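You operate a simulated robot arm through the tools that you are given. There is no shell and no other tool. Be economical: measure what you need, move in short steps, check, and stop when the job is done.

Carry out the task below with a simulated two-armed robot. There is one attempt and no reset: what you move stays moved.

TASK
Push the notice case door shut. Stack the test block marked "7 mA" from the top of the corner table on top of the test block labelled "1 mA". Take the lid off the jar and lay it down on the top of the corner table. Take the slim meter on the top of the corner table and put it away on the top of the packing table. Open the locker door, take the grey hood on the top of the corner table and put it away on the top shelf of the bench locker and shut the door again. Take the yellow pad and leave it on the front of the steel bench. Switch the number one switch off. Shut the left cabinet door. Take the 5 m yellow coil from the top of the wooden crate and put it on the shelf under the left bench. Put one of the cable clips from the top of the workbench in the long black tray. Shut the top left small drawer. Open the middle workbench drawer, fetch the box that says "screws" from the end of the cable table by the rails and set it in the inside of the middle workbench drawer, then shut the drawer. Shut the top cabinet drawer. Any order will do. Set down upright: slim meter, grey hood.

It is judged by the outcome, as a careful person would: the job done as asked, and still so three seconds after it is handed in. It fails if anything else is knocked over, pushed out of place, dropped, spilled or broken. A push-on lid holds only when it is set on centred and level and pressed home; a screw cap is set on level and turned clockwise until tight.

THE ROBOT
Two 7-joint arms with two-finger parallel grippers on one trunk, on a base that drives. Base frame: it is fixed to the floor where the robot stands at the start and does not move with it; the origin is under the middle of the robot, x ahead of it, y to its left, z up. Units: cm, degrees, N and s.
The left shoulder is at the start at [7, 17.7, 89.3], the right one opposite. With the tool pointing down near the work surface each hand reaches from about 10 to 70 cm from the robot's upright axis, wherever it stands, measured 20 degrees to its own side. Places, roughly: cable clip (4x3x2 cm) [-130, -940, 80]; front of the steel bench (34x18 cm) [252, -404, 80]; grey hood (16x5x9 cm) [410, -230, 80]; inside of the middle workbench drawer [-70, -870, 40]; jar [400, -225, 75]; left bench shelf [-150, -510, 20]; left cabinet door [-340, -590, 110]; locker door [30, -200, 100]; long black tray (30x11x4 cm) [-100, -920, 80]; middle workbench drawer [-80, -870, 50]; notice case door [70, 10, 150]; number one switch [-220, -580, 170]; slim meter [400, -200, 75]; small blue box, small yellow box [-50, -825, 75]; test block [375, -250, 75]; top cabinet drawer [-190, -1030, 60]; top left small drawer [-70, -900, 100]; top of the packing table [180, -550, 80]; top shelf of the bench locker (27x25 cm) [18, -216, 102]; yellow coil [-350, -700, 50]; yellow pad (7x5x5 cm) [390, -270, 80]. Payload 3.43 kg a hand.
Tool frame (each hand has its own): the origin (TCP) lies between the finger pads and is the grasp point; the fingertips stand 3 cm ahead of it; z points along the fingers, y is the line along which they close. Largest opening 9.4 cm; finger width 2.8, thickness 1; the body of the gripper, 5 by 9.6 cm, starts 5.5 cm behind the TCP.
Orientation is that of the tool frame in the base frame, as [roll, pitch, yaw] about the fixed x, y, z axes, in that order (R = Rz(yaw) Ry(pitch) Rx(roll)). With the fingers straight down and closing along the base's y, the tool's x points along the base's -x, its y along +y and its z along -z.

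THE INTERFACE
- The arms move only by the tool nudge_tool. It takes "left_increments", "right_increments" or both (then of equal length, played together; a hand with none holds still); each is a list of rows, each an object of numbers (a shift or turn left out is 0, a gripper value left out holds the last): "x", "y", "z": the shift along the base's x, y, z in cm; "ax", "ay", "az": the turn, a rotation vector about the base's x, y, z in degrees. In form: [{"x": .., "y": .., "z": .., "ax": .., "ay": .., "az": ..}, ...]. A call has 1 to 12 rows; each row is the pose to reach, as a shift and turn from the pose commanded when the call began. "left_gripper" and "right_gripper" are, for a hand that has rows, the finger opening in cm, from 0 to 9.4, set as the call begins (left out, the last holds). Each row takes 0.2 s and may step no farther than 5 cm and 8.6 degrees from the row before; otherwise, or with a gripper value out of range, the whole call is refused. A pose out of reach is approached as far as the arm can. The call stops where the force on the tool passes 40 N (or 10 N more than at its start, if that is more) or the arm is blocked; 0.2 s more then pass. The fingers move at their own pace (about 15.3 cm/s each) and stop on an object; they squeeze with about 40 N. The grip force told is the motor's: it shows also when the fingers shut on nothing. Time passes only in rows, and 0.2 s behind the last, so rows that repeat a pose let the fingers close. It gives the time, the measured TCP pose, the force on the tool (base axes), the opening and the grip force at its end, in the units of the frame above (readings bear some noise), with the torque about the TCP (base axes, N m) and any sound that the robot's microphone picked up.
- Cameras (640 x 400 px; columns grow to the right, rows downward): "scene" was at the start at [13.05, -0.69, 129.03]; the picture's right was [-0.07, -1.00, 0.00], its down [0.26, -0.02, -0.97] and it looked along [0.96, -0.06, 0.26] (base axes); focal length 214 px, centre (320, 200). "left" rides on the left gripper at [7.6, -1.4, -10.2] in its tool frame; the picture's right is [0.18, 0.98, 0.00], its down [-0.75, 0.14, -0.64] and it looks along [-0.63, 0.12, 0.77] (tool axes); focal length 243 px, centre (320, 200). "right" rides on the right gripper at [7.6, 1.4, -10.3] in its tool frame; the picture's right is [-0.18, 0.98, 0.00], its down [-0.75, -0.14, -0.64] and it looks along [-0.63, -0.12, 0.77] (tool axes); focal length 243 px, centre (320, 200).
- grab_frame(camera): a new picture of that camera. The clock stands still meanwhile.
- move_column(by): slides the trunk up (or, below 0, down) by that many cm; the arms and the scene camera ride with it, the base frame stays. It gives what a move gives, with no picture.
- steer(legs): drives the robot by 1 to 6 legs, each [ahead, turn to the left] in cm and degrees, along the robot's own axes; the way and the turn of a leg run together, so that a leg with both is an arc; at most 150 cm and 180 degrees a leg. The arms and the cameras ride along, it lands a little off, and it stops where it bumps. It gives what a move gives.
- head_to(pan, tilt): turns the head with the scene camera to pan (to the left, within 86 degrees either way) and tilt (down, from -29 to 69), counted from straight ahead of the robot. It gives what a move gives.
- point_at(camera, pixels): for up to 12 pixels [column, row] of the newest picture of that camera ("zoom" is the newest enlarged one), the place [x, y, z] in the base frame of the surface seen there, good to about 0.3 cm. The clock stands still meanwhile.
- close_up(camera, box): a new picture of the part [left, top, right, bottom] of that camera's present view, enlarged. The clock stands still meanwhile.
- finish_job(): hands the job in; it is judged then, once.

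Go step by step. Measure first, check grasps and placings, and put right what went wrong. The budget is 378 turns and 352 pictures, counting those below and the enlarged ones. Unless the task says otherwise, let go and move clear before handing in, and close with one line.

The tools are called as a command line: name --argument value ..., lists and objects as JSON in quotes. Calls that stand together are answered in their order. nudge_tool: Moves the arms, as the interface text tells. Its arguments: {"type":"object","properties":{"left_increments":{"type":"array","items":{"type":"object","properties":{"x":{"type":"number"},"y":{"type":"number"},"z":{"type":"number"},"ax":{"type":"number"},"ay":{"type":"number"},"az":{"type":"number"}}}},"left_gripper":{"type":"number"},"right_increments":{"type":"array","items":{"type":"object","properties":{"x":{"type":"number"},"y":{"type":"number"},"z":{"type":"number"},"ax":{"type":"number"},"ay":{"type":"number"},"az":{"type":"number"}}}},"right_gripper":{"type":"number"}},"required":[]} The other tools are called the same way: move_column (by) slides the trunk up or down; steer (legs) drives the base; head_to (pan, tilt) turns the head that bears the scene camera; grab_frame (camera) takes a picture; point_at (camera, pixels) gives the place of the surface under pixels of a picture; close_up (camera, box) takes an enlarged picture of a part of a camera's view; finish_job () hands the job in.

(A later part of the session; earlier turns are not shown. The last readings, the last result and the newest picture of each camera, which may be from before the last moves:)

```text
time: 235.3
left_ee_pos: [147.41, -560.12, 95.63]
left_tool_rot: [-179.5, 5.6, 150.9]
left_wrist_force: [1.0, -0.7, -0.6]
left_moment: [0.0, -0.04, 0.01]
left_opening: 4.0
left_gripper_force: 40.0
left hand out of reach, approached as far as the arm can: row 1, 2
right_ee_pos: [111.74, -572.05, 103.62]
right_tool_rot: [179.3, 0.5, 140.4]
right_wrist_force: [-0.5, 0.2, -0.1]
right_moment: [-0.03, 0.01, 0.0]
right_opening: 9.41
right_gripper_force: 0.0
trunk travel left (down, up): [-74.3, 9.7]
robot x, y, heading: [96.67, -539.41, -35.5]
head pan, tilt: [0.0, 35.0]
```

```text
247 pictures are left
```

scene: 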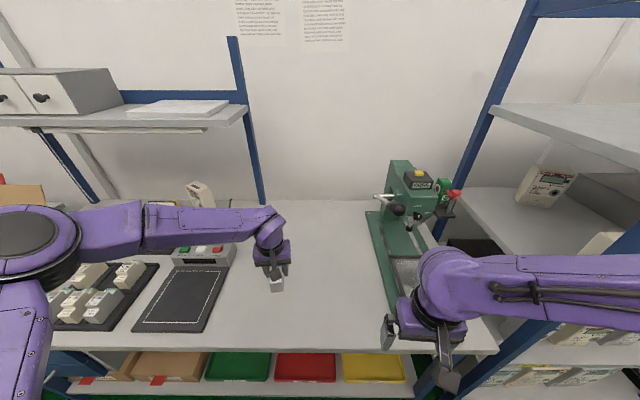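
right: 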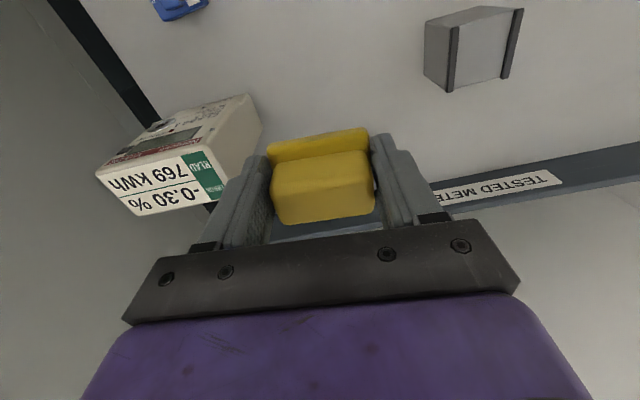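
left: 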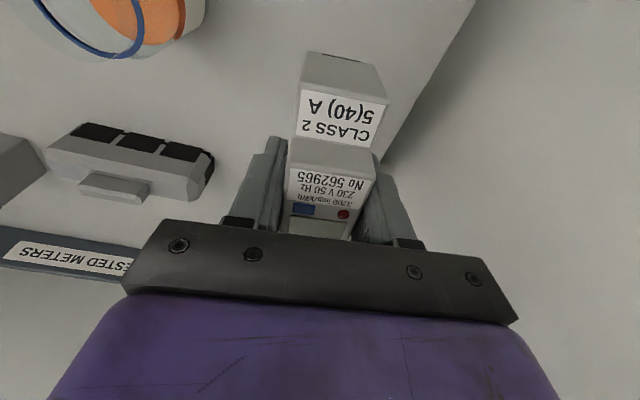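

Above free table. Lower the meter.

nudge_tool --left_increments '[{"z": -4}, {"z": -8}, {"z": -10.5}, {"z": -11.2}, {"z": -11.6}, {"z": -11.9}]'

close_up --camera "scene" --box '[200, 200, 360, 340]'

```text
time: 236.7
left_ee_pos: [147.1, -559.94, 84.11]
left_tool_rot: [-179.4, 6.1, 151.0]
left_wrist_force: [2.1, 2.3, 27.7]
left_moment: [0.58, 0.13, 0.0]
left_opening: 4.04
left_gripper_force: 39.5
right_ee_pos: [111.51, -572.04, 103.6]
right_tool_rot: [179.3, 0.7, 140.5]
right_wrist_force: [0.5, 0.3, 0.5]
right_moment: [0.0, 0.0, 0.01]
right_opening: 9.39
right_gripper_force: 0.0
trunk travel left (down, up): [-74.3, 9.7]
robot x, y, heading: [96.38, -539.37, -35.9]
head pan, tilt: [0.0, 35.0]
```

```text
2.86 times, centred on (280, 270) of scene
```

zoom: 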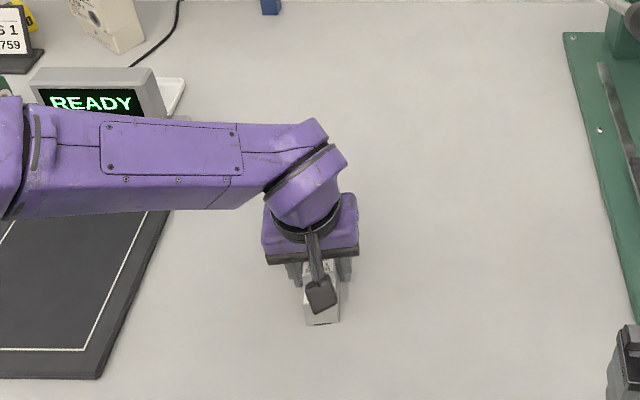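

Contact (27 N). Release and rise.

nudge_tool --left_increments '[{"z": 0.3}, {"z": 0.3}, {"z": 0.3}, {"z": 4}, {"z": 8}, {"z": 12}, {"z": 15}]' --left_gripper 7

grab_frame --camera "left"

grab_frame --camera "scene"

```text
time: 238.3
left_ee_pos: [147.06, -559.81, 98.75]
left_tool_rot: [-179.6, 5.8, 150.8]
left_wrist_force: [-0.3, -0.3, 0.3]
left_moment: [0.01, 0.02, 0.0]
left_opening: 7.01
left_gripper_force: 0.0
right_ee_pos: [111.64, -571.98, 103.56]
right_tool_rot: [179.2, 0.6, 140.4]
right_wrist_force: [-0.1, 0.1, 0.3]
right_moment: [-0.01, -0.02, -0.01]
right_opening: 9.39
right_gripper_force: 0.1
trunk travel left (down, up): [-74.3, 9.7]
robot x, y, heading: [96.14, -539.17, -35.4]
head pan, tilt: [0.0, 35.0]
```

```text
245 pictures are left
```

left: 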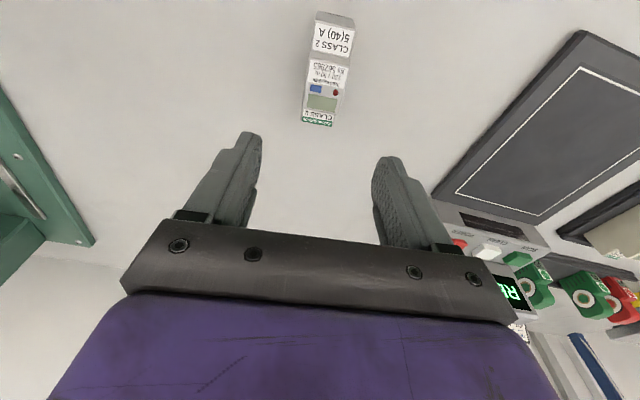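

```text
244 pictures are left
```

scene: 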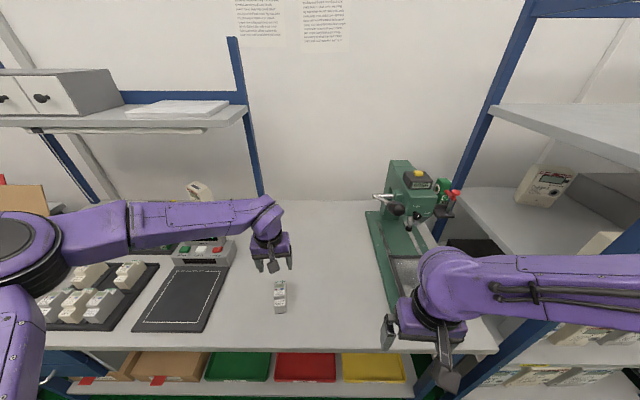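

Meter is placed upright. Next the hood: drive back to the corner table.

steer --legs '[[-40, 0], [0, 90], [150, 0], [150, 0], [90, 0], [0, -90]]'

grab_frame --camera "scene"

```text
time: 266.7
left_ee_pos: [340.93, -224.06, 98.79]
left_tool_rot: [-179.7, 5.7, 149.5]
left_wrist_force: [0.8, -0.7, 0.2]
left_moment: [0.0, -0.01, 0.01]
left_opening: 7.01
left_gripper_force: 0.0
right_ee_pos: [305.0, -235.41, 103.5]
right_tool_rot: [179.3, 0.5, 139.0]
right_wrist_force: [-0.3, -0.1, -0.4]
right_moment: [0.0, 0.01, 0.01]
right_opening: 9.41
right_gripper_force: 0.1
trunk travel left (down, up): [-74.3, 9.7]
robot x, y, heading: [290.39, -202.51, -36.8]
head pan, tilt: [0.0, 35.0]
```

```text
243 pictures are left
```

scene: 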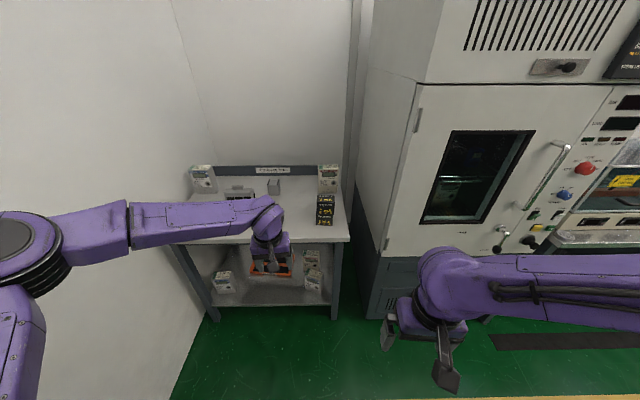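

nudge_tool --left_increments '[{"x": 0, "y": 4.5, "z": 2}, {"x": 0.5, "y": 9, "z": 4}, {"x": 1, "y": 13.5, "z": 4}, {"x": 1.5, "y": 18, "z": 4}, {"x": 1.6, "y": 22, "z": 4}]'

steer --legs '[[0, 17], [52, 0]]'

head_to --pan -10 --tilt 45

grab_frame --camera "scene"

```text
time: 267.9
left_ee_pos: [342.27, -202.05, 102.72]
left_tool_rot: [-179.4, 5.8, 149.4]
left_wrist_force: [0.7, 0.3, -0.3]
left_moment: [-0.01, 0.01, -0.01]
left_opening: 7.01
left_gripper_force: 0.0
right_ee_pos: [305.17, -235.23, 103.64]
right_tool_rot: [179.4, 0.5, 139.0]
right_wrist_force: [0.0, 0.2, 0.6]
right_moment: [-0.03, -0.02, 0.04]
right_opening: 9.41
right_gripper_force: 0.1
trunk travel left (down, up): [-74.3, 9.7]
robot x, y, heading: [290.55, -202.07, -36.8]
head pan, tilt: [0.0, 35.0]
```

```text
time: 271.9
left_ee_pos: [388.21, -205.29, 102.68]
left_tool_rot: [-179.6, 5.8, 166.0]
left_wrist_force: [0.5, 0.9, 0.3]
left_moment: [-0.01, 0.01, 0.0]
left_opening: 7.03
left_gripper_force: 0.0
right_ee_pos: [362.03, -247.65, 103.7]
right_tool_rot: [179.3, 0.7, 155.5]
right_wrist_force: [-1.2, 0.1, 0.1]
right_moment: [-0.03, 0.01, -0.01]
right_opening: 9.44
right_gripper_force: 0.1
trunk travel left (down, up): [-74.3, 9.7]
robot x, y, heading: [338.37, -220.27, -20.4]
head pan, tilt: [0.0, 35.0]
```

```text
time: 272.6
left_ee_pos: [388.38, -205.34, 102.58]
left_tool_rot: [-179.5, 5.7, 165.9]
left_wrist_force: [-0.4, 0.5, 0.2]
left_moment: [-0.01, -0.01, -0.04]
left_opening: 7.0
left_gripper_force: 0.1
right_ee_pos: [362.32, -247.66, 103.61]
right_tool_rot: [179.3, 0.6, 155.6]
right_wrist_force: [-1.1, -0.1, 0.0]
right_moment: [0.02, -0.03, -0.02]
right_opening: 9.42
right_gripper_force: 0.0
trunk travel left (down, up): [-74.3, 9.7]
robot x, y, heading: [338.68, -219.86, -20.4]
head pan, tilt: [-10.0, 45.0]
```

```text
242 pictures are left
```

scene: 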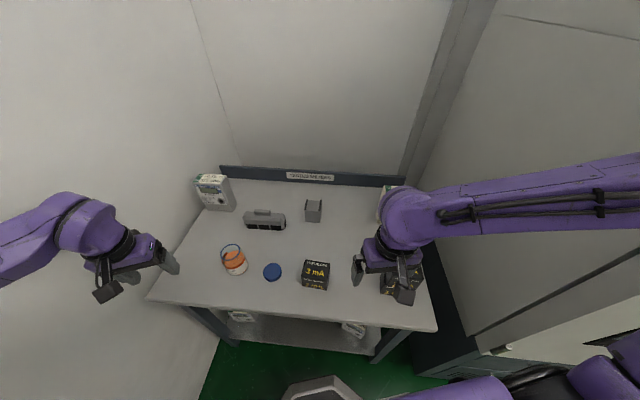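

close_up --camera "scene" --box '[220, 190, 340, 260]'

nudge_tool --right_increments '[{"x": 3, "y": 0, "z": 2, "az": 8.3}, {"x": 6, "y": 0, "z": 4, "az": 16.6}, {"x": 9.5, "y": 0, "z": 6, "az": 25}, {"x": 13, "y": 0, "z": 6, "az": 33}, {"x": 16.5, "y": 0, "z": 6, "az": 41}, {"x": 20, "y": 0, "z": 6, "az": 49.5}, {"x": 23, "y": 0, "z": 6, "az": 58}, {"x": 26, "y": 0, "z": 6, "az": 66}, {"x": 29, "y": 0, "z": 6, "az": 74}, {"x": 32, "y": 0, "z": 6, "az": 82}]'

grab_frame --camera "right"

```text
5.33 times, centred on (280, 225) of scene
```

zoom: 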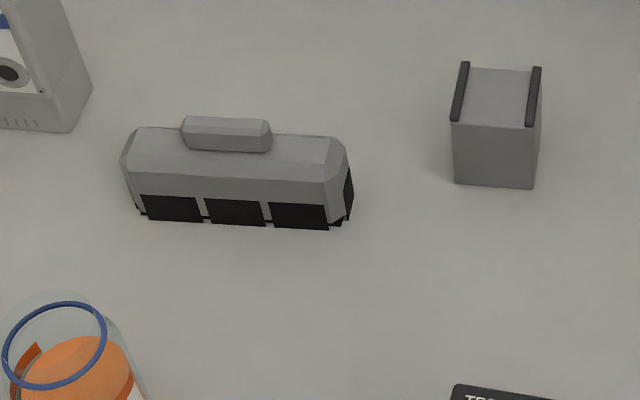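

```text
time: 274.8
left_ee_pos: [388.41, -205.2, 102.66]
left_tool_rot: [-179.5, 5.6, 166.0]
left_wrist_force: [0.6, 0.0, 0.5]
left_moment: [0.0, 0.03, 0.04]
left_opening: 7.04
left_gripper_force: 0.1
right_ee_pos: [394.16, -247.67, 109.28]
right_tool_rot: [179.2, 0.4, -122.2]
right_wrist_force: [0.4, 0.2, 0.5]
right_moment: [0.04, 0.03, -0.03]
right_opening: 9.43
right_gripper_force: 0.2
trunk travel left (down, up): [-74.3, 9.7]
robot x, y, heading: [338.68, -220.12, -20.1]
head pan, tilt: [-10.0, 45.0]
```

```text
240 pictures are left
```

right: 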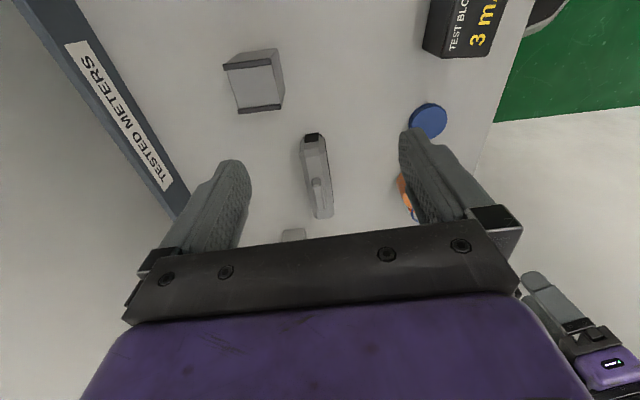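

point_at --camera "right" --pixels '[[313, 138], [302, 150], [326, 148], [316, 165], [318, 190], [325, 215], [305, 143], [322, 140], [331, 200], [308, 200], [255, 85]]'

close_up --camera "right" --box '[260, 110, 380, 230]'

```text
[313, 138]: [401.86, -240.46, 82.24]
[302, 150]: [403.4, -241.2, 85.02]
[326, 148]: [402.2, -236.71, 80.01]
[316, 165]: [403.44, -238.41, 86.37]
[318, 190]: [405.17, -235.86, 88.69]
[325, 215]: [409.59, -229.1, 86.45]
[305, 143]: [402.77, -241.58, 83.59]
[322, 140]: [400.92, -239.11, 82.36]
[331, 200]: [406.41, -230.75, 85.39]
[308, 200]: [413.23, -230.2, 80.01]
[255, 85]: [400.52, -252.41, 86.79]
```

```text
3.33 times, centred on (320, 170) of right
```

zoom: 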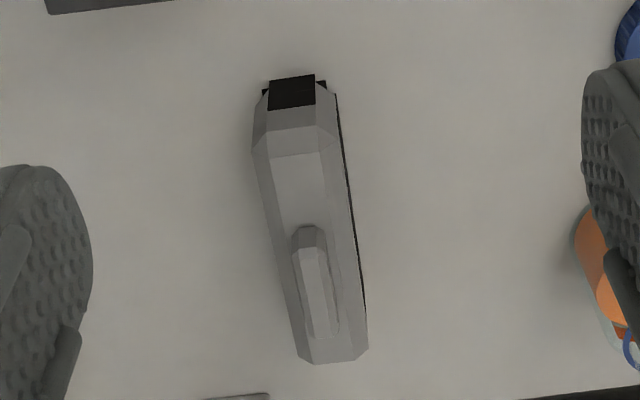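

Hood axis at ~57°, right end ≈(402,-240.6), body top z 86.4. Pitch the hand 30° and go in on its right end.

nudge_tool --right_increments '[{"x": 1.5, "y": 1, "z": -1, "ax": 6.4, "ay": -4}, {"x": 3, "y": 2, "z": -4, "ax": 12.7, "ay": -8}, {"x": 4.5, "y": 3, "z": -8, "ax": 19, "ay": -12}, {"x": 5.5, "y": 4, "z": -11.5, "ax": 25.4, "ay": -16}, {"x": 6.4, "y": 4.7, "z": -14.7, "ax": 25.4, "ay": -16}]' --right_gripper 7.5

grab_frame --camera "right"

grab_frame --camera "scene"

```text
time: 276.0
left_ee_pos: [388.48, -205.09, 102.57]
left_tool_rot: [-179.5, 5.8, 166.0]
left_wrist_force: [-1.3, 0.3, 0.2]
left_moment: [0.03, -0.01, -0.03]
left_opening: 7.02
left_gripper_force: 0.1
right_ee_pos: [400.74, -242.93, 94.6]
right_tool_rot: [179.2, 30.6, -122.6]
right_wrist_force: [-0.7, 0.7, -0.8]
right_moment: [0.01, 0.01, 0.0]
right_opening: 7.49
right_gripper_force: 0.1
trunk travel left (down, up): [-74.3, 9.7]
robot x, y, heading: [338.86, -220.37, -20.4]
head pan, tilt: [-10.0, 45.0]
```

```text
238 pictures are left
```

right: 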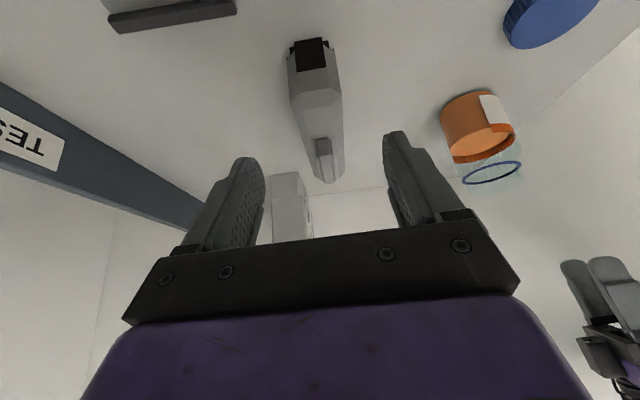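

```text
237 pictures are left
```

scene: 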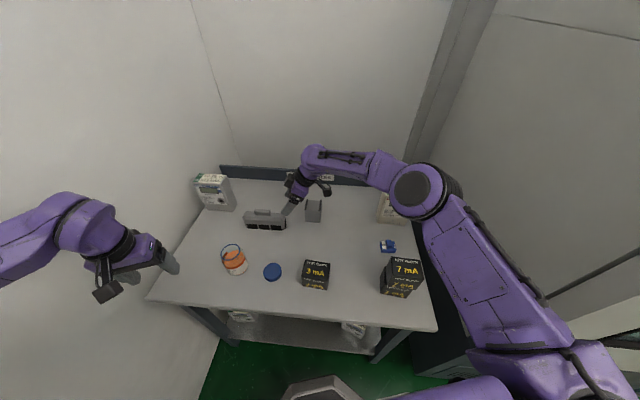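

Aligned. Descend onto the hood end.

nudge_tool --right_increments '[{"x": 0.8, "y": 1.3, "z": -2.8}, {"x": 1.6, "y": 2.6, "z": -5.6}, {"x": 2.4, "y": 3.9, "z": -8.2}, {"x": 3.1, "y": 5, "z": -10.3}, {"x": 3.1, "y": 5, "z": -10.3}]'

grab_frame --camera "right"

close_up --camera "scene" --box '[220, 140, 380, 260]'

```text
time: 277.2
left_ee_pos: [388.31, -205.26, 102.65]
left_tool_rot: [-179.5, 5.6, 166.0]
left_wrist_force: [-0.7, 0.3, -0.5]
left_moment: [0.02, 0.01, 0.01]
left_opening: 7.01
left_gripper_force: 0.0
right_ee_pos: [402.51, -238.18, 84.65]
right_tool_rot: [179.0, 30.6, -122.6]
right_wrist_force: [0.2, -0.1, 0.3]
right_moment: [-0.01, -0.01, 0.04]
right_opening: 7.49
right_gripper_force: 0.1
right hand out of reach, approached as far as the arm can: row 4, 5
trunk travel left (down, up): [-74.3, 9.7]
robot x, y, heading: [338.79, -220.27, -20.4]
head pan, tilt: [-10.0, 45.0]
```

```text
236 pictures are left
```

right: 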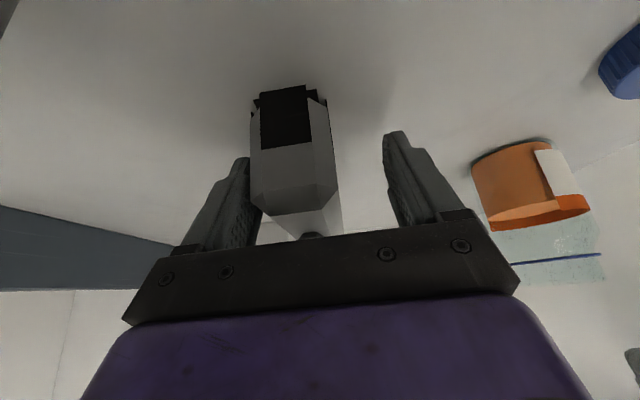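

```text
3.33 times, centred on (300, 200) of scene
```

zoom: 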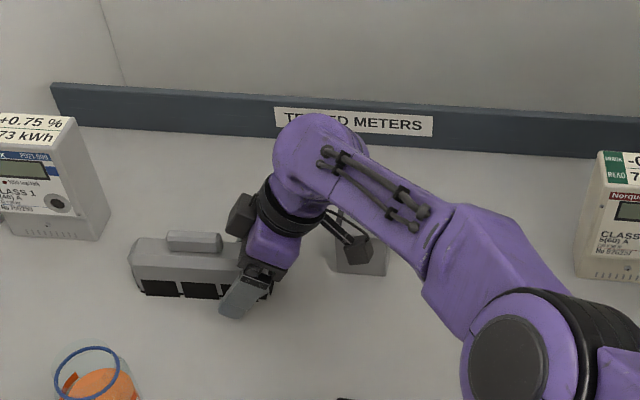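

The hood is off-centre by ~1.2 cm within the opening; closing will centre it.

nudge_tool --right_increments '[{"x": 0}, {"x": 0}, {"x": 0}, {"x": 0}, {"x": 0}]' --right_gripper 0

grab_frame --camera "right"

```text
time: 278.4
left_ee_pos: [388.32, -205.2, 102.64]
left_tool_rot: [-179.5, 5.7, 166.1]
left_wrist_force: [-0.7, -0.8, -0.7]
left_moment: [-0.03, -0.01, 0.01]
left_opening: 7.03
left_gripper_force: 0.1
right_ee_pos: [402.57, -238.03, 84.63]
right_tool_rot: [179.1, 30.5, -122.6]
right_wrist_force: [-0.1, -0.7, 0.3]
right_moment: [-0.02, 0.02, -0.02]
right_opening: 4.54
right_gripper_force: 39.7
trunk travel left (down, up): [-74.3, 9.7]
robot x, y, heading: [338.65, -220.1, -20.5]
head pan, tilt: [-10.0, 45.0]
```

```text
234 pictures are left
```

right: 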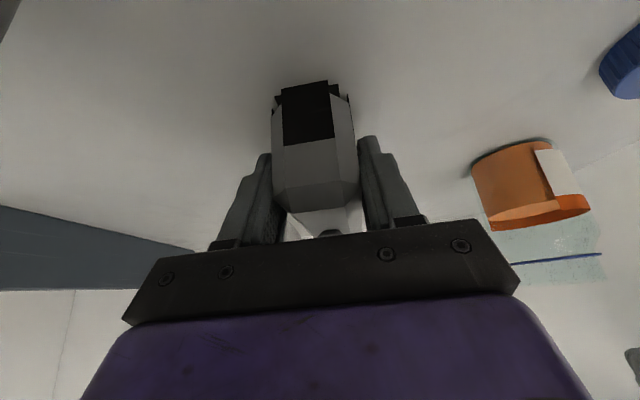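

Firm (4.5 cm). Lift and pull back.

nudge_tool --right_increments '[{"z": 3}, {"x": -0.5, "z": 6}, {"x": -1, "z": 9}, {"x": -2, "y": -1, "z": 12}, {"x": -4, "y": -2, "z": 15}, {"x": -7, "y": -3, "z": 17}, {"x": -10, "y": -4, "z": 19}]'

grab_frame --camera "scene"

grab_frame --camera "right"

```text
time: 280.0
left_ee_pos: [388.15, -205.29, 102.76]
left_tool_rot: [-179.6, 5.8, 165.9]
left_wrist_force: [0.1, 0.6, -0.2]
left_moment: [-0.03, 0.0, -0.03]
left_opening: 7.0
left_gripper_force: 0.2
right_ee_pos: [392.51, -242.01, 103.92]
right_tool_rot: [179.3, 30.6, -122.5]
right_wrist_force: [-0.6, 0.2, -1.5]
right_moment: [-0.02, 0.01, -0.02]
right_opening: 4.56
right_gripper_force: 39.8
trunk travel left (down, up): [-74.3, 9.7]
robot x, y, heading: [338.88, -219.9, -20.6]
head pan, tilt: [-10.0, 45.0]
```

```text
233 pictures are left
```

scene: 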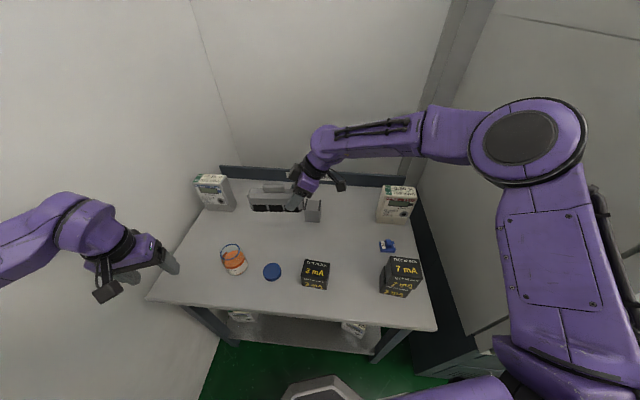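

```text
232 pictures are left
```

right: 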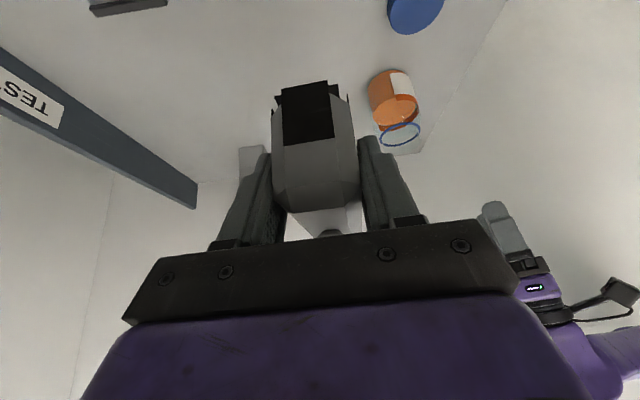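

The hood is held level. Back out, tuck the left arm, and drive toward the locker.

steer --legs '[[-68, 0]]'

nudge_tool --left_increments '[{"z": -4.5}, {"z": -9}, {"x": -3, "y": 1, "z": -12}, {"x": -7, "y": 2, "z": -13}, {"x": -11, "y": 3.5, "z": -13}, {"x": -15, "y": 5, "z": -13}, {"x": -19, "y": 6, "z": -13}]'

steer --legs '[[0, -83], [0, -83], [140, 0]]'

head_to --pan 20 --tilt 20

grab_frame --camera "scene"

```text
time: 283.8
left_ee_pos: [324.12, -181.2, 102.72]
left_tool_rot: [-179.5, 5.7, 166.6]
left_wrist_force: [-0.7, 0.0, -0.3]
left_moment: [-0.01, -0.01, -0.02]
left_opening: 6.98
left_gripper_force: 0.1
right_ee_pos: [328.69, -218.07, 103.85]
right_tool_rot: [179.0, 30.4, -121.9]
right_wrist_force: [0.5, -1.0, -0.3]
right_moment: [-0.02, 0.01, -0.02]
right_opening: 4.53
right_gripper_force: 40.1
trunk travel left (down, up): [-74.3, 9.7]
robot x, y, heading: [274.99, -196.52, -19.8]
head pan, tilt: [-10.0, 45.0]
```

```text
time: 285.4
left_ee_pos: [313.7, -174.83, 85.62]
left_tool_rot: [-179.6, 5.7, 166.6]
left_wrist_force: [0.2, 0.5, 0.3]
left_moment: [-0.01, -0.01, 0.02]
left_opening: 7.01
left_gripper_force: 0.2
left hand out of reach, approached as far as the arm can: row 5, 6, 7
right_ee_pos: [328.68, -217.96, 103.81]
right_tool_rot: [179.2, 30.6, -121.9]
right_wrist_force: [-0.3, -0.2, -1.2]
right_moment: [-0.02, 0.0, 0.01]
right_opening: 4.56
right_gripper_force: 40.2
trunk travel left (down, up): [-74.3, 9.7]
robot x, y, heading: [274.74, -196.66, -19.7]
head pan, tilt: [-10.0, 45.0]
```

```text
time: 299.3
left_ee_pos: [104.67, -216.75, 85.63]
left_tool_rot: [-179.5, 5.7, 1.5]
left_wrist_force: [-0.7, -0.7, 0.0]
left_moment: [0.02, -0.01, -0.01]
left_opening: 6.98
left_gripper_force: 0.0
right_ee_pos: [79.14, -178.93, 103.79]
right_tool_rot: [179.2, 30.6, 73.0]
right_wrist_force: [-0.5, 0.1, -0.8]
right_moment: [0.04, 0.02, -0.01]
right_opening: 4.55
right_gripper_force: 40.0
trunk travel left (down, up): [-74.3, 9.7]
robot x, y, heading: [137.08, -185.66, 175.1]
head pan, tilt: [-10.0, 45.0]
```

```text
time: 300.3
left_ee_pos: [104.78, -216.78, 85.7]
left_tool_rot: [-179.5, 5.5, 1.6]
left_wrist_force: [-0.3, 0.4, 0.3]
left_moment: [-0.02, -0.03, 0.01]
left_opening: 7.0
left_gripper_force: 0.1
right_ee_pos: [79.29, -178.87, 103.74]
right_tool_rot: [179.2, 30.6, 73.0]
right_wrist_force: [0.0, -0.7, -2.3]
right_moment: [0.05, 0.01, -0.02]
right_opening: 4.54
right_gripper_force: 39.6
trunk travel left (down, up): [-74.3, 9.7]
robot x, y, heading: [136.93, -185.68, 175.1]
head pan, tilt: [20.0, 20.0]
```

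```text
231 pictures are left
```

scene: 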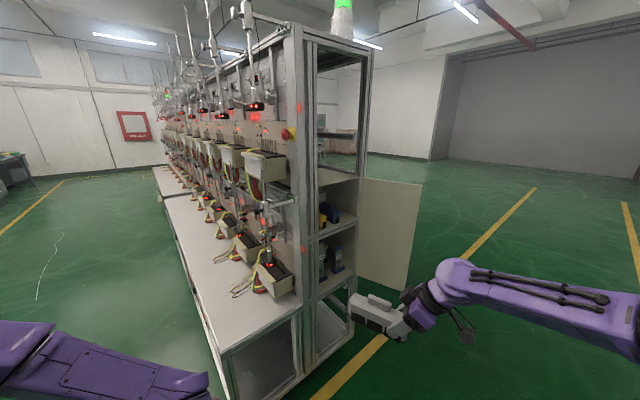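

I'll swing the hood hand 46° right, then reposition the robot to approach the locker obliquely.

nudge_tool --right_increments '[{"z": 1, "az": -8}, {"z": 2, "az": -16}, {"z": 3, "az": -24}, {"z": 4, "az": -32}, {"z": 5, "az": -40}, {"z": 5, "az": -46}]'

steer --legs '[[0, -61], [30, 0], [0, 88]]'

head_to --pan 0 --tilt 20

grab_frame --camera "scene"

```text
time: 301.7
left_ee_pos: [104.69, -216.83, 85.64]
left_tool_rot: [-179.5, 5.6, 1.6]
left_wrist_force: [-0.1, 0.0, -0.5]
left_moment: [0.01, 0.0, -0.02]
left_opening: 7.02
left_gripper_force: 0.0
right_ee_pos: [79.35, -178.94, 108.83]
right_tool_rot: [179.2, 30.4, 26.9]
right_wrist_force: [0.2, 0.8, -0.7]
right_moment: [0.05, -0.03, -0.02]
right_opening: 4.56
right_gripper_force: 39.7
trunk travel left (down, up): [-74.3, 9.7]
robot x, y, heading: [136.83, -185.75, 175.2]
head pan, tilt: [20.0, 20.0]
```

```text
time: 310.1
left_ee_pos: [110.11, -201.17, 85.62]
left_tool_rot: [-179.4, 5.6, 28.6]
left_wrist_force: [0.1, 0.1, 0.1]
left_moment: [0.0, 0.02, 0.01]
left_opening: 6.98
left_gripper_force: 0.1
right_ee_pos: [70.23, -178.98, 108.88]
right_tool_rot: [179.1, 30.6, 54.1]
right_wrist_force: [-0.3, 0.3, -0.1]
right_moment: [0.05, -0.01, -0.01]
right_opening: 4.57
right_gripper_force: 39.7
trunk travel left (down, up): [-74.3, 9.7]
robot x, y, heading: [124.37, -158.34, -157.7]
head pan, tilt: [20.0, 20.0]
```

```text
time: 310.9
left_ee_pos: [110.24, -201.16, 85.58]
left_tool_rot: [-179.5, 5.6, 28.5]
left_wrist_force: [-0.6, -0.6, -0.2]
left_moment: [-0.01, 0.0, 0.0]
left_opening: 6.98
left_gripper_force: 0.0
right_ee_pos: [70.35, -179.13, 108.87]
right_tool_rot: [179.2, 30.5, 54.1]
right_wrist_force: [0.6, 0.4, -0.3]
right_moment: [0.05, -0.01, -0.01]
right_opening: 4.56
right_gripper_force: 39.9
trunk travel left (down, up): [-74.3, 9.7]
robot x, y, heading: [124.78, -158.9, -158.1]
head pan, tilt: [0.0, 20.0]
```

```text
230 pictures are left
```

scene: 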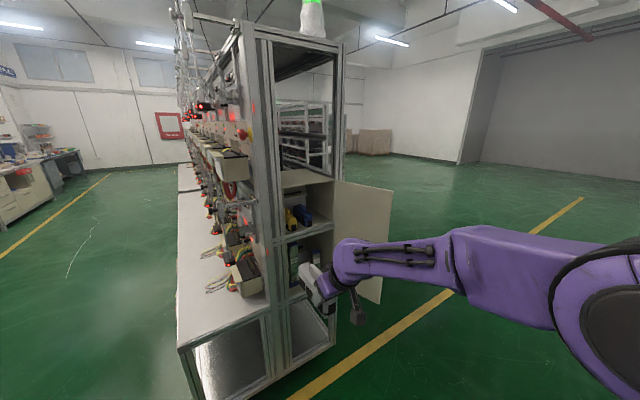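

Orientation is right (hand heading -126°). Measure the shelf slot from here and raise the left hand clear.

nudge_tool --left_increments '[{"z": 4.5}, {"z": 9}, {"z": 13.5}, {"z": 18}]'

close_up --camera "scene" --box '[240, 150, 400, 270]'

```text
time: 311.9
left_ee_pos: [106.94, -201.9, 94.68]
left_tool_rot: [-179.6, 5.8, 28.7]
left_wrist_force: [-1.1, 0.2, 0.6]
left_moment: [0.04, 0.0, 0.02]
left_opening: 7.0
left_gripper_force: 0.1
left hand out of reach, approached as far as the arm can: row 1, 2, 3, 4
right_ee_pos: [70.3, -179.16, 108.83]
right_tool_rot: [179.2, 30.5, 54.2]
right_wrist_force: [-0.1, 0.1, -0.4]
right_moment: [0.01, -0.02, -0.02]
right_opening: 4.55
right_gripper_force: 40.0
trunk travel left (down, up): [-74.3, 9.7]
robot x, y, heading: [124.72, -158.92, -157.7]
head pan, tilt: [0.0, 20.0]
```

```text
3.33 times, centred on (320, 210) of scene
```

zoom: 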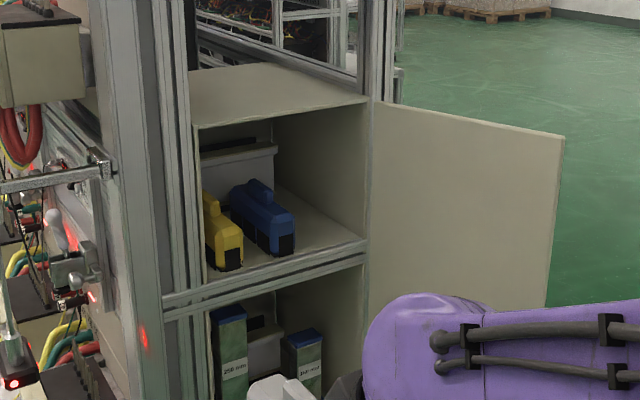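

point_at --camera "zoom" --pixels '[[294, 245], [280, 215], [278, 255], [350, 238], [320, 215], [275, 180], [355, 215], [300, 195], [238, 265], [366, 240], [322, 235], [296, 180]]'

```text
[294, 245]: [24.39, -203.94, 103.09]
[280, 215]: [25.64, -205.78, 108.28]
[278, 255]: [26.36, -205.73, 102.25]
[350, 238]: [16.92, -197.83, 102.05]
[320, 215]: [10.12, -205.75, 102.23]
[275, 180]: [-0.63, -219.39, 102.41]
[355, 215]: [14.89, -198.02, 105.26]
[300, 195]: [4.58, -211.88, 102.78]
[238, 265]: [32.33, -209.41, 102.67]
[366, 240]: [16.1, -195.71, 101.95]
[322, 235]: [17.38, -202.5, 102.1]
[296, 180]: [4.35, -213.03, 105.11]
```

The slot spans u 127.7–139, free to depth n≈-178. Shift the hand for the approach line, then drive in front of the locker.

nudge_tool --right_increments '[{"x": 2, "y": 3}, {"x": 4, "y": 6}, {"x": 6, "y": 9}, {"x": 8, "y": 12}, {"x": 9.4, "y": 13.8}]'

steer --legs '[[51, 0]]'

grab_frame --camera "scene"

grab_frame --camera "right"

```text
time: 313.1
left_ee_pos: [106.86, -201.68, 94.94]
left_tool_rot: [-179.7, 5.7, 28.5]
left_wrist_force: [0.0, 0.9, 0.1]
left_moment: [0.0, -0.01, 0.0]
left_opening: 6.99
left_gripper_force: 0.0
right_ee_pos: [79.72, -165.25, 108.89]
right_tool_rot: [178.9, 30.7, 54.0]
right_wrist_force: [0.3, 0.5, -0.8]
right_moment: [0.04, -0.04, -0.02]
right_opening: 4.55
right_gripper_force: 40.3
trunk travel left (down, up): [-74.3, 9.7]
robot x, y, heading: [124.88, -158.8, -157.5]
head pan, tilt: [0.0, 20.0]
```

```text
time: 316.1
left_ee_pos: [59.11, -221.27, 94.68]
left_tool_rot: [-179.5, 5.7, 28.7]
left_wrist_force: [0.1, -0.6, 0.1]
left_moment: [0.0, -0.01, -0.04]
left_opening: 7.0
left_gripper_force: 0.1
right_ee_pos: [32.0, -185.04, 108.83]
right_tool_rot: [179.1, 30.7, 54.3]
right_wrist_force: [0.1, -0.7, -1.3]
right_moment: [-0.02, -0.03, -0.01]
right_opening: 4.54
right_gripper_force: 39.8
trunk travel left (down, up): [-74.3, 9.7]
robot x, y, heading: [77.08, -178.39, -157.8]
head pan, tilt: [0.0, 20.0]
```

```text
228 pictures are left
```

scene: 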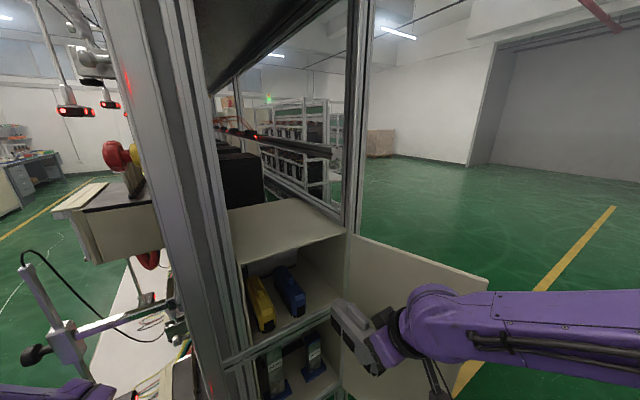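

```text
227 pictures are left
```

right: 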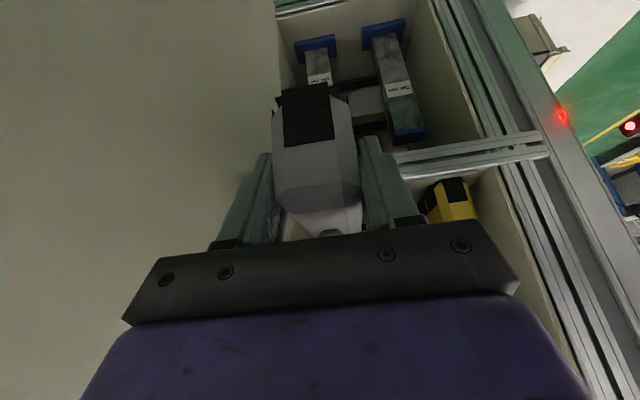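

Aligned in front of the slot. Insert along -n.

nudge_tool --right_increments '[{"x": -2.3, "y": -3}, {"x": -4.6, "y": -6}, {"x": -6.9, "y": -9}, {"x": -9.2, "y": -12}, {"x": -11.5, "y": -15.1}]'

close_up --camera "scene" --box '[200, 190, 420, 390]'

```text
time: 317.3
left_ee_pos: [59.31, -221.4, 94.6]
left_tool_rot: [-179.4, 5.7, 28.7]
left_wrist_force: [0.5, -0.7, -0.5]
left_moment: [0.03, 0.03, -0.01]
left_opening: 6.98
left_gripper_force: 0.1
right_ee_pos: [20.64, -200.26, 109.02]
right_tool_rot: [179.2, 30.5, 54.3]
right_wrist_force: [0.1, -0.3, -0.5]
right_moment: [0.03, -0.02, -0.03]
right_opening: 4.55
right_gripper_force: 40.5
trunk travel left (down, up): [-74.3, 9.7]
robot x, y, heading: [77.22, -178.41, -157.9]
head pan, tilt: [0.0, 20.0]
```

```text
2.00 times, centred on (310, 290) of scene
```

zoom: 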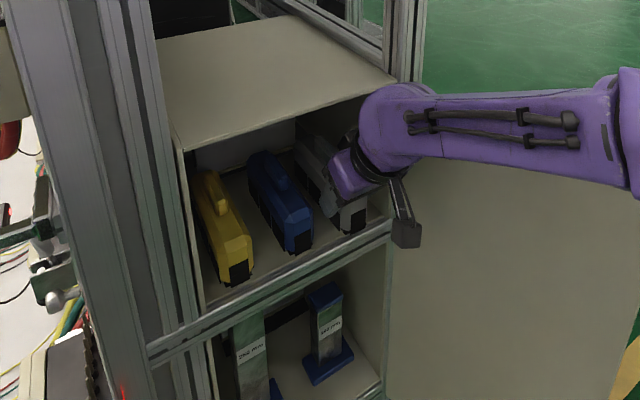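

It fits neatly beside its siblings. Lower to the shelf.

nudge_tool --right_increments '[{"x": -0.6, "y": -0.8, "z": -0.8}, {"x": -0.6, "y": -0.8, "z": -1.5}, {"x": -0.6, "y": -0.8, "z": -2}, {"x": -0.6, "y": -0.8, "z": -2.3}, {"x": -0.6, "y": -0.8, "z": -2.6}]'

```text
time: 318.5
left_ee_pos: [59.43, -221.29, 94.84]
left_tool_rot: [-179.4, 5.8, 28.6]
left_wrist_force: [0.0, -0.1, -0.5]
left_moment: [-0.02, 0.02, 0.01]
left_opening: 7.02
left_gripper_force: 0.0
right_ee_pos: [20.0, -200.87, 106.78]
right_tool_rot: [179.3, 31.1, 54.3]
right_wrist_force: [-2.2, -1.2, 25.2]
right_moment: [0.3, 0.25, -0.02]
right_opening: 4.57
right_gripper_force: 39.8
trunk travel left (down, up): [-74.3, 9.7]
robot x, y, heading: [77.28, -178.18, -157.5]
head pan, tilt: [0.0, 20.0]
```

Touching down. Open a little and withdraw along the tool axis.

nudge_tool --right_increments '[{"z": 0.4}, {"z": 0.4}, {"z": 0.4}, {"x": 1.5, "y": 2, "z": 2}, {"x": 3.5, "y": 4.5, "z": 4}, {"x": 6, "y": 8, "z": 5}, {"x": 8.5, "y": 11.5, "z": 5}, {"x": 10.5, "y": 14.5, "z": 4}]' --right_gripper 6.5

close_up --camera "scene" --box '[200, 190, 420, 390]'

```text
time: 320.3
left_ee_pos: [59.15, -221.14, 94.79]
left_tool_rot: [-179.7, 5.7, 28.7]
left_wrist_force: [0.5, -0.2, -0.3]
left_moment: [-0.06, 0.01, 0.01]
left_opening: 7.0
left_gripper_force: 0.2
right_ee_pos: [30.39, -186.06, 110.1]
right_tool_rot: [178.9, 30.7, 54.0]
right_wrist_force: [-0.1, 0.4, 0.5]
right_moment: [-0.01, 0.02, -0.03]
right_opening: 6.51
right_gripper_force: 0.1
trunk travel left (down, up): [-74.3, 9.7]
robot x, y, heading: [77.15, -178.14, -157.6]
head pan, tilt: [0.0, 20.0]
```

```text
2.00 times, centred on (310, 290) of scene
```

zoom: 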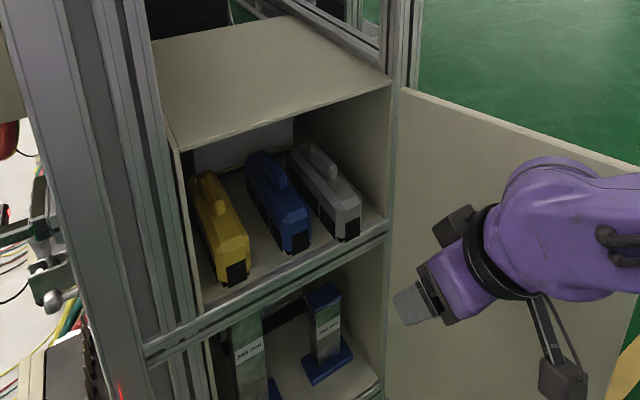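

point_at --camera "zoom" --pixels '[[348, 225], [350, 238], [240, 265], [298, 240], [352, 215], [375, 230], [325, 175]]'

```text
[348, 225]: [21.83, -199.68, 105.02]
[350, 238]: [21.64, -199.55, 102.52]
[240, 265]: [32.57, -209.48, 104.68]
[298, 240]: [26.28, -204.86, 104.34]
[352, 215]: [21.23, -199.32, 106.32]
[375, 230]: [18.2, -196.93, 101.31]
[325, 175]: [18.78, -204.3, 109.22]
```

The hood's front is at n≈-149; I'll push it ~3 cm deeper with closed fingers so the door clears.

nudge_tool --right_increments '[{"x": -1.5, "y": -2, "z": -1}, {"x": -4, "y": -5.5, "z": -2.2}, {"x": -6.5, "y": -9, "z": -2.2}, {"x": -8.5, "y": -11.8, "z": -2.2}, {"x": -9.6, "y": -13.2, "z": -2.2}, {"x": -10.6, "y": -14.7, "z": -2.2}]' --right_gripper 0

nudge_tool --right_increments '[{"x": 1.5, "y": 2}, {"x": 4, "y": 5.5, "z": 1}, {"x": 6.5, "y": 9, "z": 2}, {"x": 8.5, "y": 12.5, "z": 2}, {"x": 11, "y": 16, "z": 2}, {"x": 13, "y": 19, "z": 2}]'

close_up --camera "scene" --box '[200, 190, 420, 390]'

point_at --camera "zoom" --pixels '[[343, 225], [341, 232], [298, 240], [346, 215]]'

```text
time: 321.7
left_ee_pos: [59.27, -221.43, 94.74]
left_tool_rot: [-179.5, 5.6, 28.7]
left_wrist_force: [0.8, 0.4, 0.4]
left_moment: [-0.03, 0.02, 0.02]
left_opening: 6.99
left_gripper_force: 0.1
right_ee_pos: [20.0, -201.26, 108.02]
right_tool_rot: [179.3, 30.5, 54.2]
right_wrist_force: [0.6, 0.8, -1.3]
right_moment: [0.03, -0.04, -0.01]
right_opening: 0.0
right_gripper_force: 33.4
trunk travel left (down, up): [-74.3, 9.7]
robot x, y, heading: [76.95, -178.71, -157.8]
head pan, tilt: [0.0, 20.0]
```

```text
time: 323.1
left_ee_pos: [59.23, -221.13, 94.71]
left_tool_rot: [-179.7, 5.7, 28.6]
left_wrist_force: [-1.3, 0.7, -0.5]
left_moment: [-0.03, 0.02, 0.02]
left_opening: 7.01
left_gripper_force: 0.0
right_ee_pos: [32.77, -181.77, 109.93]
right_tool_rot: [179.1, 30.7, 54.2]
right_wrist_force: [0.3, 0.3, -0.2]
right_moment: [-0.03, -0.02, -0.01]
right_opening: 0.0
right_gripper_force: 33.1
trunk travel left (down, up): [-74.3, 9.7]
robot x, y, heading: [77.12, -178.32, -157.7]
head pan, tilt: [0.0, 20.0]
```

```text
2.00 times, centred on (310, 290) of scene
```

zoom: 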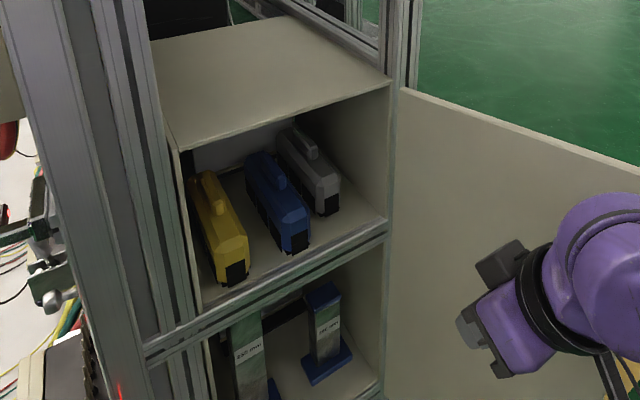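

```text
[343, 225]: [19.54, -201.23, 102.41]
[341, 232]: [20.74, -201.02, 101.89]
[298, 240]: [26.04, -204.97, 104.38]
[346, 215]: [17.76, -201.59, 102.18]
```

Hood is fully inside. Now reposition to close the door from its outer side.

steer --legs '[[-25, 0], [0, -61], [43, 0], [0, 62]]'

head_to --pan 0 --tilt 25

grab_frame --camera "scene"

```text
time: 331.2
left_ee_pos: [26.12, -163.32, 94.67]
left_tool_rot: [-179.3, 5.4, -11.0]
left_wrist_force: [3.0, 9.0, 5.1]
left_moment: [-0.99, 0.23, 0.03]
left_opening: 6.7
left_gripper_force: 0.0
right_ee_pos: [29.96, -116.73, 109.98]
right_tool_rot: [179.0, 30.6, 15.2]
right_wrist_force: [0.2, -0.5, 0.3]
right_moment: [-0.01, 0.0, 0.0]
right_opening: 0.02
right_gripper_force: 33.1
trunk travel left (down, up): [-74.3, 9.7]
robot x, y, heading: [66.98, -141.93, 163.0]
head pan, tilt: [0.0, 20.0]
stopped in leg 4: the force on the tool passed its limit at 105 N (the readings are from after the stop); the commanded pose is now the measured one
```

```text
time: 331.9
left_ee_pos: [25.96, -163.27, 94.64]
left_tool_rot: [-179.2, 5.6, -11.1]
left_wrist_force: [1.0, 6.7, 0.2]
left_moment: [-0.58, 0.21, 0.03]
left_opening: 6.7
left_gripper_force: 0.0
right_ee_pos: [29.98, -116.62, 109.95]
right_tool_rot: [179.0, 30.7, 15.1]
right_wrist_force: [-0.4, 0.0, 0.6]
right_moment: [-0.03, 0.01, -0.01]
right_opening: 0.01
right_gripper_force: 33.1
trunk travel left (down, up): [-74.3, 9.7]
robot x, y, heading: [66.79, -141.73, 163.3]
head pan, tilt: [0.0, 25.0]
```

```text
223 pictures are left
```

scene: 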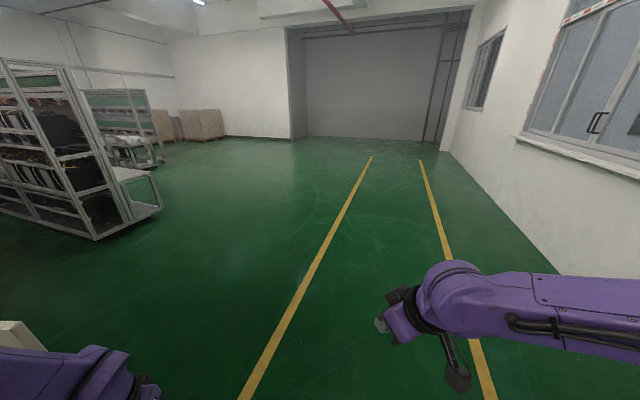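

The left hand touched the door tip. Turn back a bit and look.

steer --legs '[[0, -8]]'

head_to --pan 50 --tilt 25

grab_frame --camera "scene"

```text
time: 332.9
left_ee_pos: [23.27, -157.49, 94.58]
left_tool_rot: [-179.1, 5.5, -19.1]
left_wrist_force: [-0.3, 0.0, 0.5]
left_moment: [0.0, 0.02, 0.01]
left_opening: 7.0
left_gripper_force: 0.1
right_ee_pos: [33.95, -111.85, 110.02]
right_tool_rot: [179.2, 30.6, 7.1]
right_wrist_force: [0.1, 0.7, -0.4]
right_moment: [0.01, 0.0, 0.02]
right_opening: 0.04
right_gripper_force: 32.8
trunk travel left (down, up): [-74.3, 9.7]
robot x, y, heading: [66.22, -141.56, 155.0]
head pan, tilt: [0.0, 25.0]
```

```text
time: 334.1
left_ee_pos: [23.32, -157.54, 94.68]
left_tool_rot: [-179.0, 5.5, -19.2]
left_wrist_force: [-0.2, 0.5, 0.5]
left_moment: [-0.02, 0.0, -0.01]
left_opening: 6.99
left_gripper_force: 0.1
right_ee_pos: [33.99, -111.85, 109.93]
right_tool_rot: [179.2, 30.5, 7.0]
right_wrist_force: [-0.6, -0.4, -0.5]
right_moment: [-0.03, 0.01, 0.01]
right_opening: 0.01
right_gripper_force: 33.2
trunk travel left (down, up): [-74.3, 9.7]
robot x, y, heading: [66.52, -141.6, 155.0]
head pan, tilt: [50.0, 25.0]
```

```text
222 pictures are left
```

scene: 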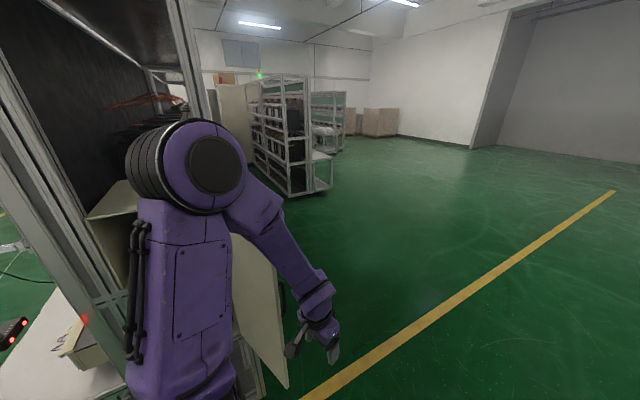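

point_at --camera "scene" --pixels '[[270, 270], [285, 380], [240, 260], [282, 300], [255, 330], [330, 345]]'

close_up --camera "scene" --box '[220, 220, 360, 400]'

```text
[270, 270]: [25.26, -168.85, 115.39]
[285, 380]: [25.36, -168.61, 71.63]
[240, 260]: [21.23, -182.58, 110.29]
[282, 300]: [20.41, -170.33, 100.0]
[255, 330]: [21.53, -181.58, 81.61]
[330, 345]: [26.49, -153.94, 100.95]
```

```text
2.22 times, centred on (290, 310) of scene
```

zoom: 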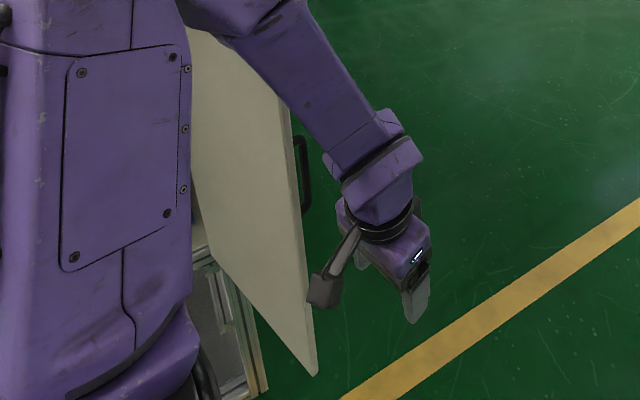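

That face is the inner side; I need to get to the door's outer side. Drive around past the door tip.

steer --legs '[[62, 0], [0, 50]]'

head_to --pan 70 --tilt 25

grab_frame --camera "scene"

```text
time: 339.9
left_ee_pos: [-5.06, -159.25, 94.44]
left_tool_rot: [-179.1, 5.5, 32.0]
left_wrist_force: [-0.1, 1.2, -0.1]
left_moment: [0.02, 0.0, -0.01]
left_opening: 7.02
left_gripper_force: 0.2
right_ee_pos: [-34.0, -122.18, 110.08]
right_tool_rot: [179.1, 30.5, 58.1]
right_wrist_force: [-0.2, -0.9, 0.7]
right_moment: [0.0, 0.0, 0.08]
right_opening: 0.0
right_gripper_force: 33.4
trunk travel left (down, up): [-74.3, 9.7]
robot x, y, heading: [9.72, -115.07, -154.1]
head pan, tilt: [50.0, 25.0]
```

```text
time: 340.7
left_ee_pos: [-5.21, -159.17, 94.68]
left_tool_rot: [-179.2, 5.5, 31.9]
left_wrist_force: [-1.0, 0.5, 0.0]
left_moment: [-0.02, -0.01, -0.01]
left_opening: 7.02
left_gripper_force: 0.1
right_ee_pos: [-34.05, -122.13, 110.02]
right_tool_rot: [179.3, 30.6, 58.2]
right_wrist_force: [1.2, 0.4, 0.2]
right_moment: [0.02, 0.0, 0.0]
right_opening: 0.0
right_gripper_force: 33.2
trunk travel left (down, up): [-74.3, 9.7]
robot x, y, heading: [9.59, -115.43, -154.0]
head pan, tilt: [70.0, 25.0]
```

```text
220 pictures are left
```

scene: 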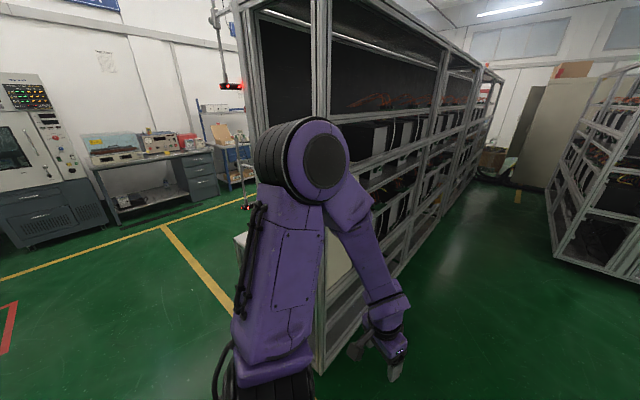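

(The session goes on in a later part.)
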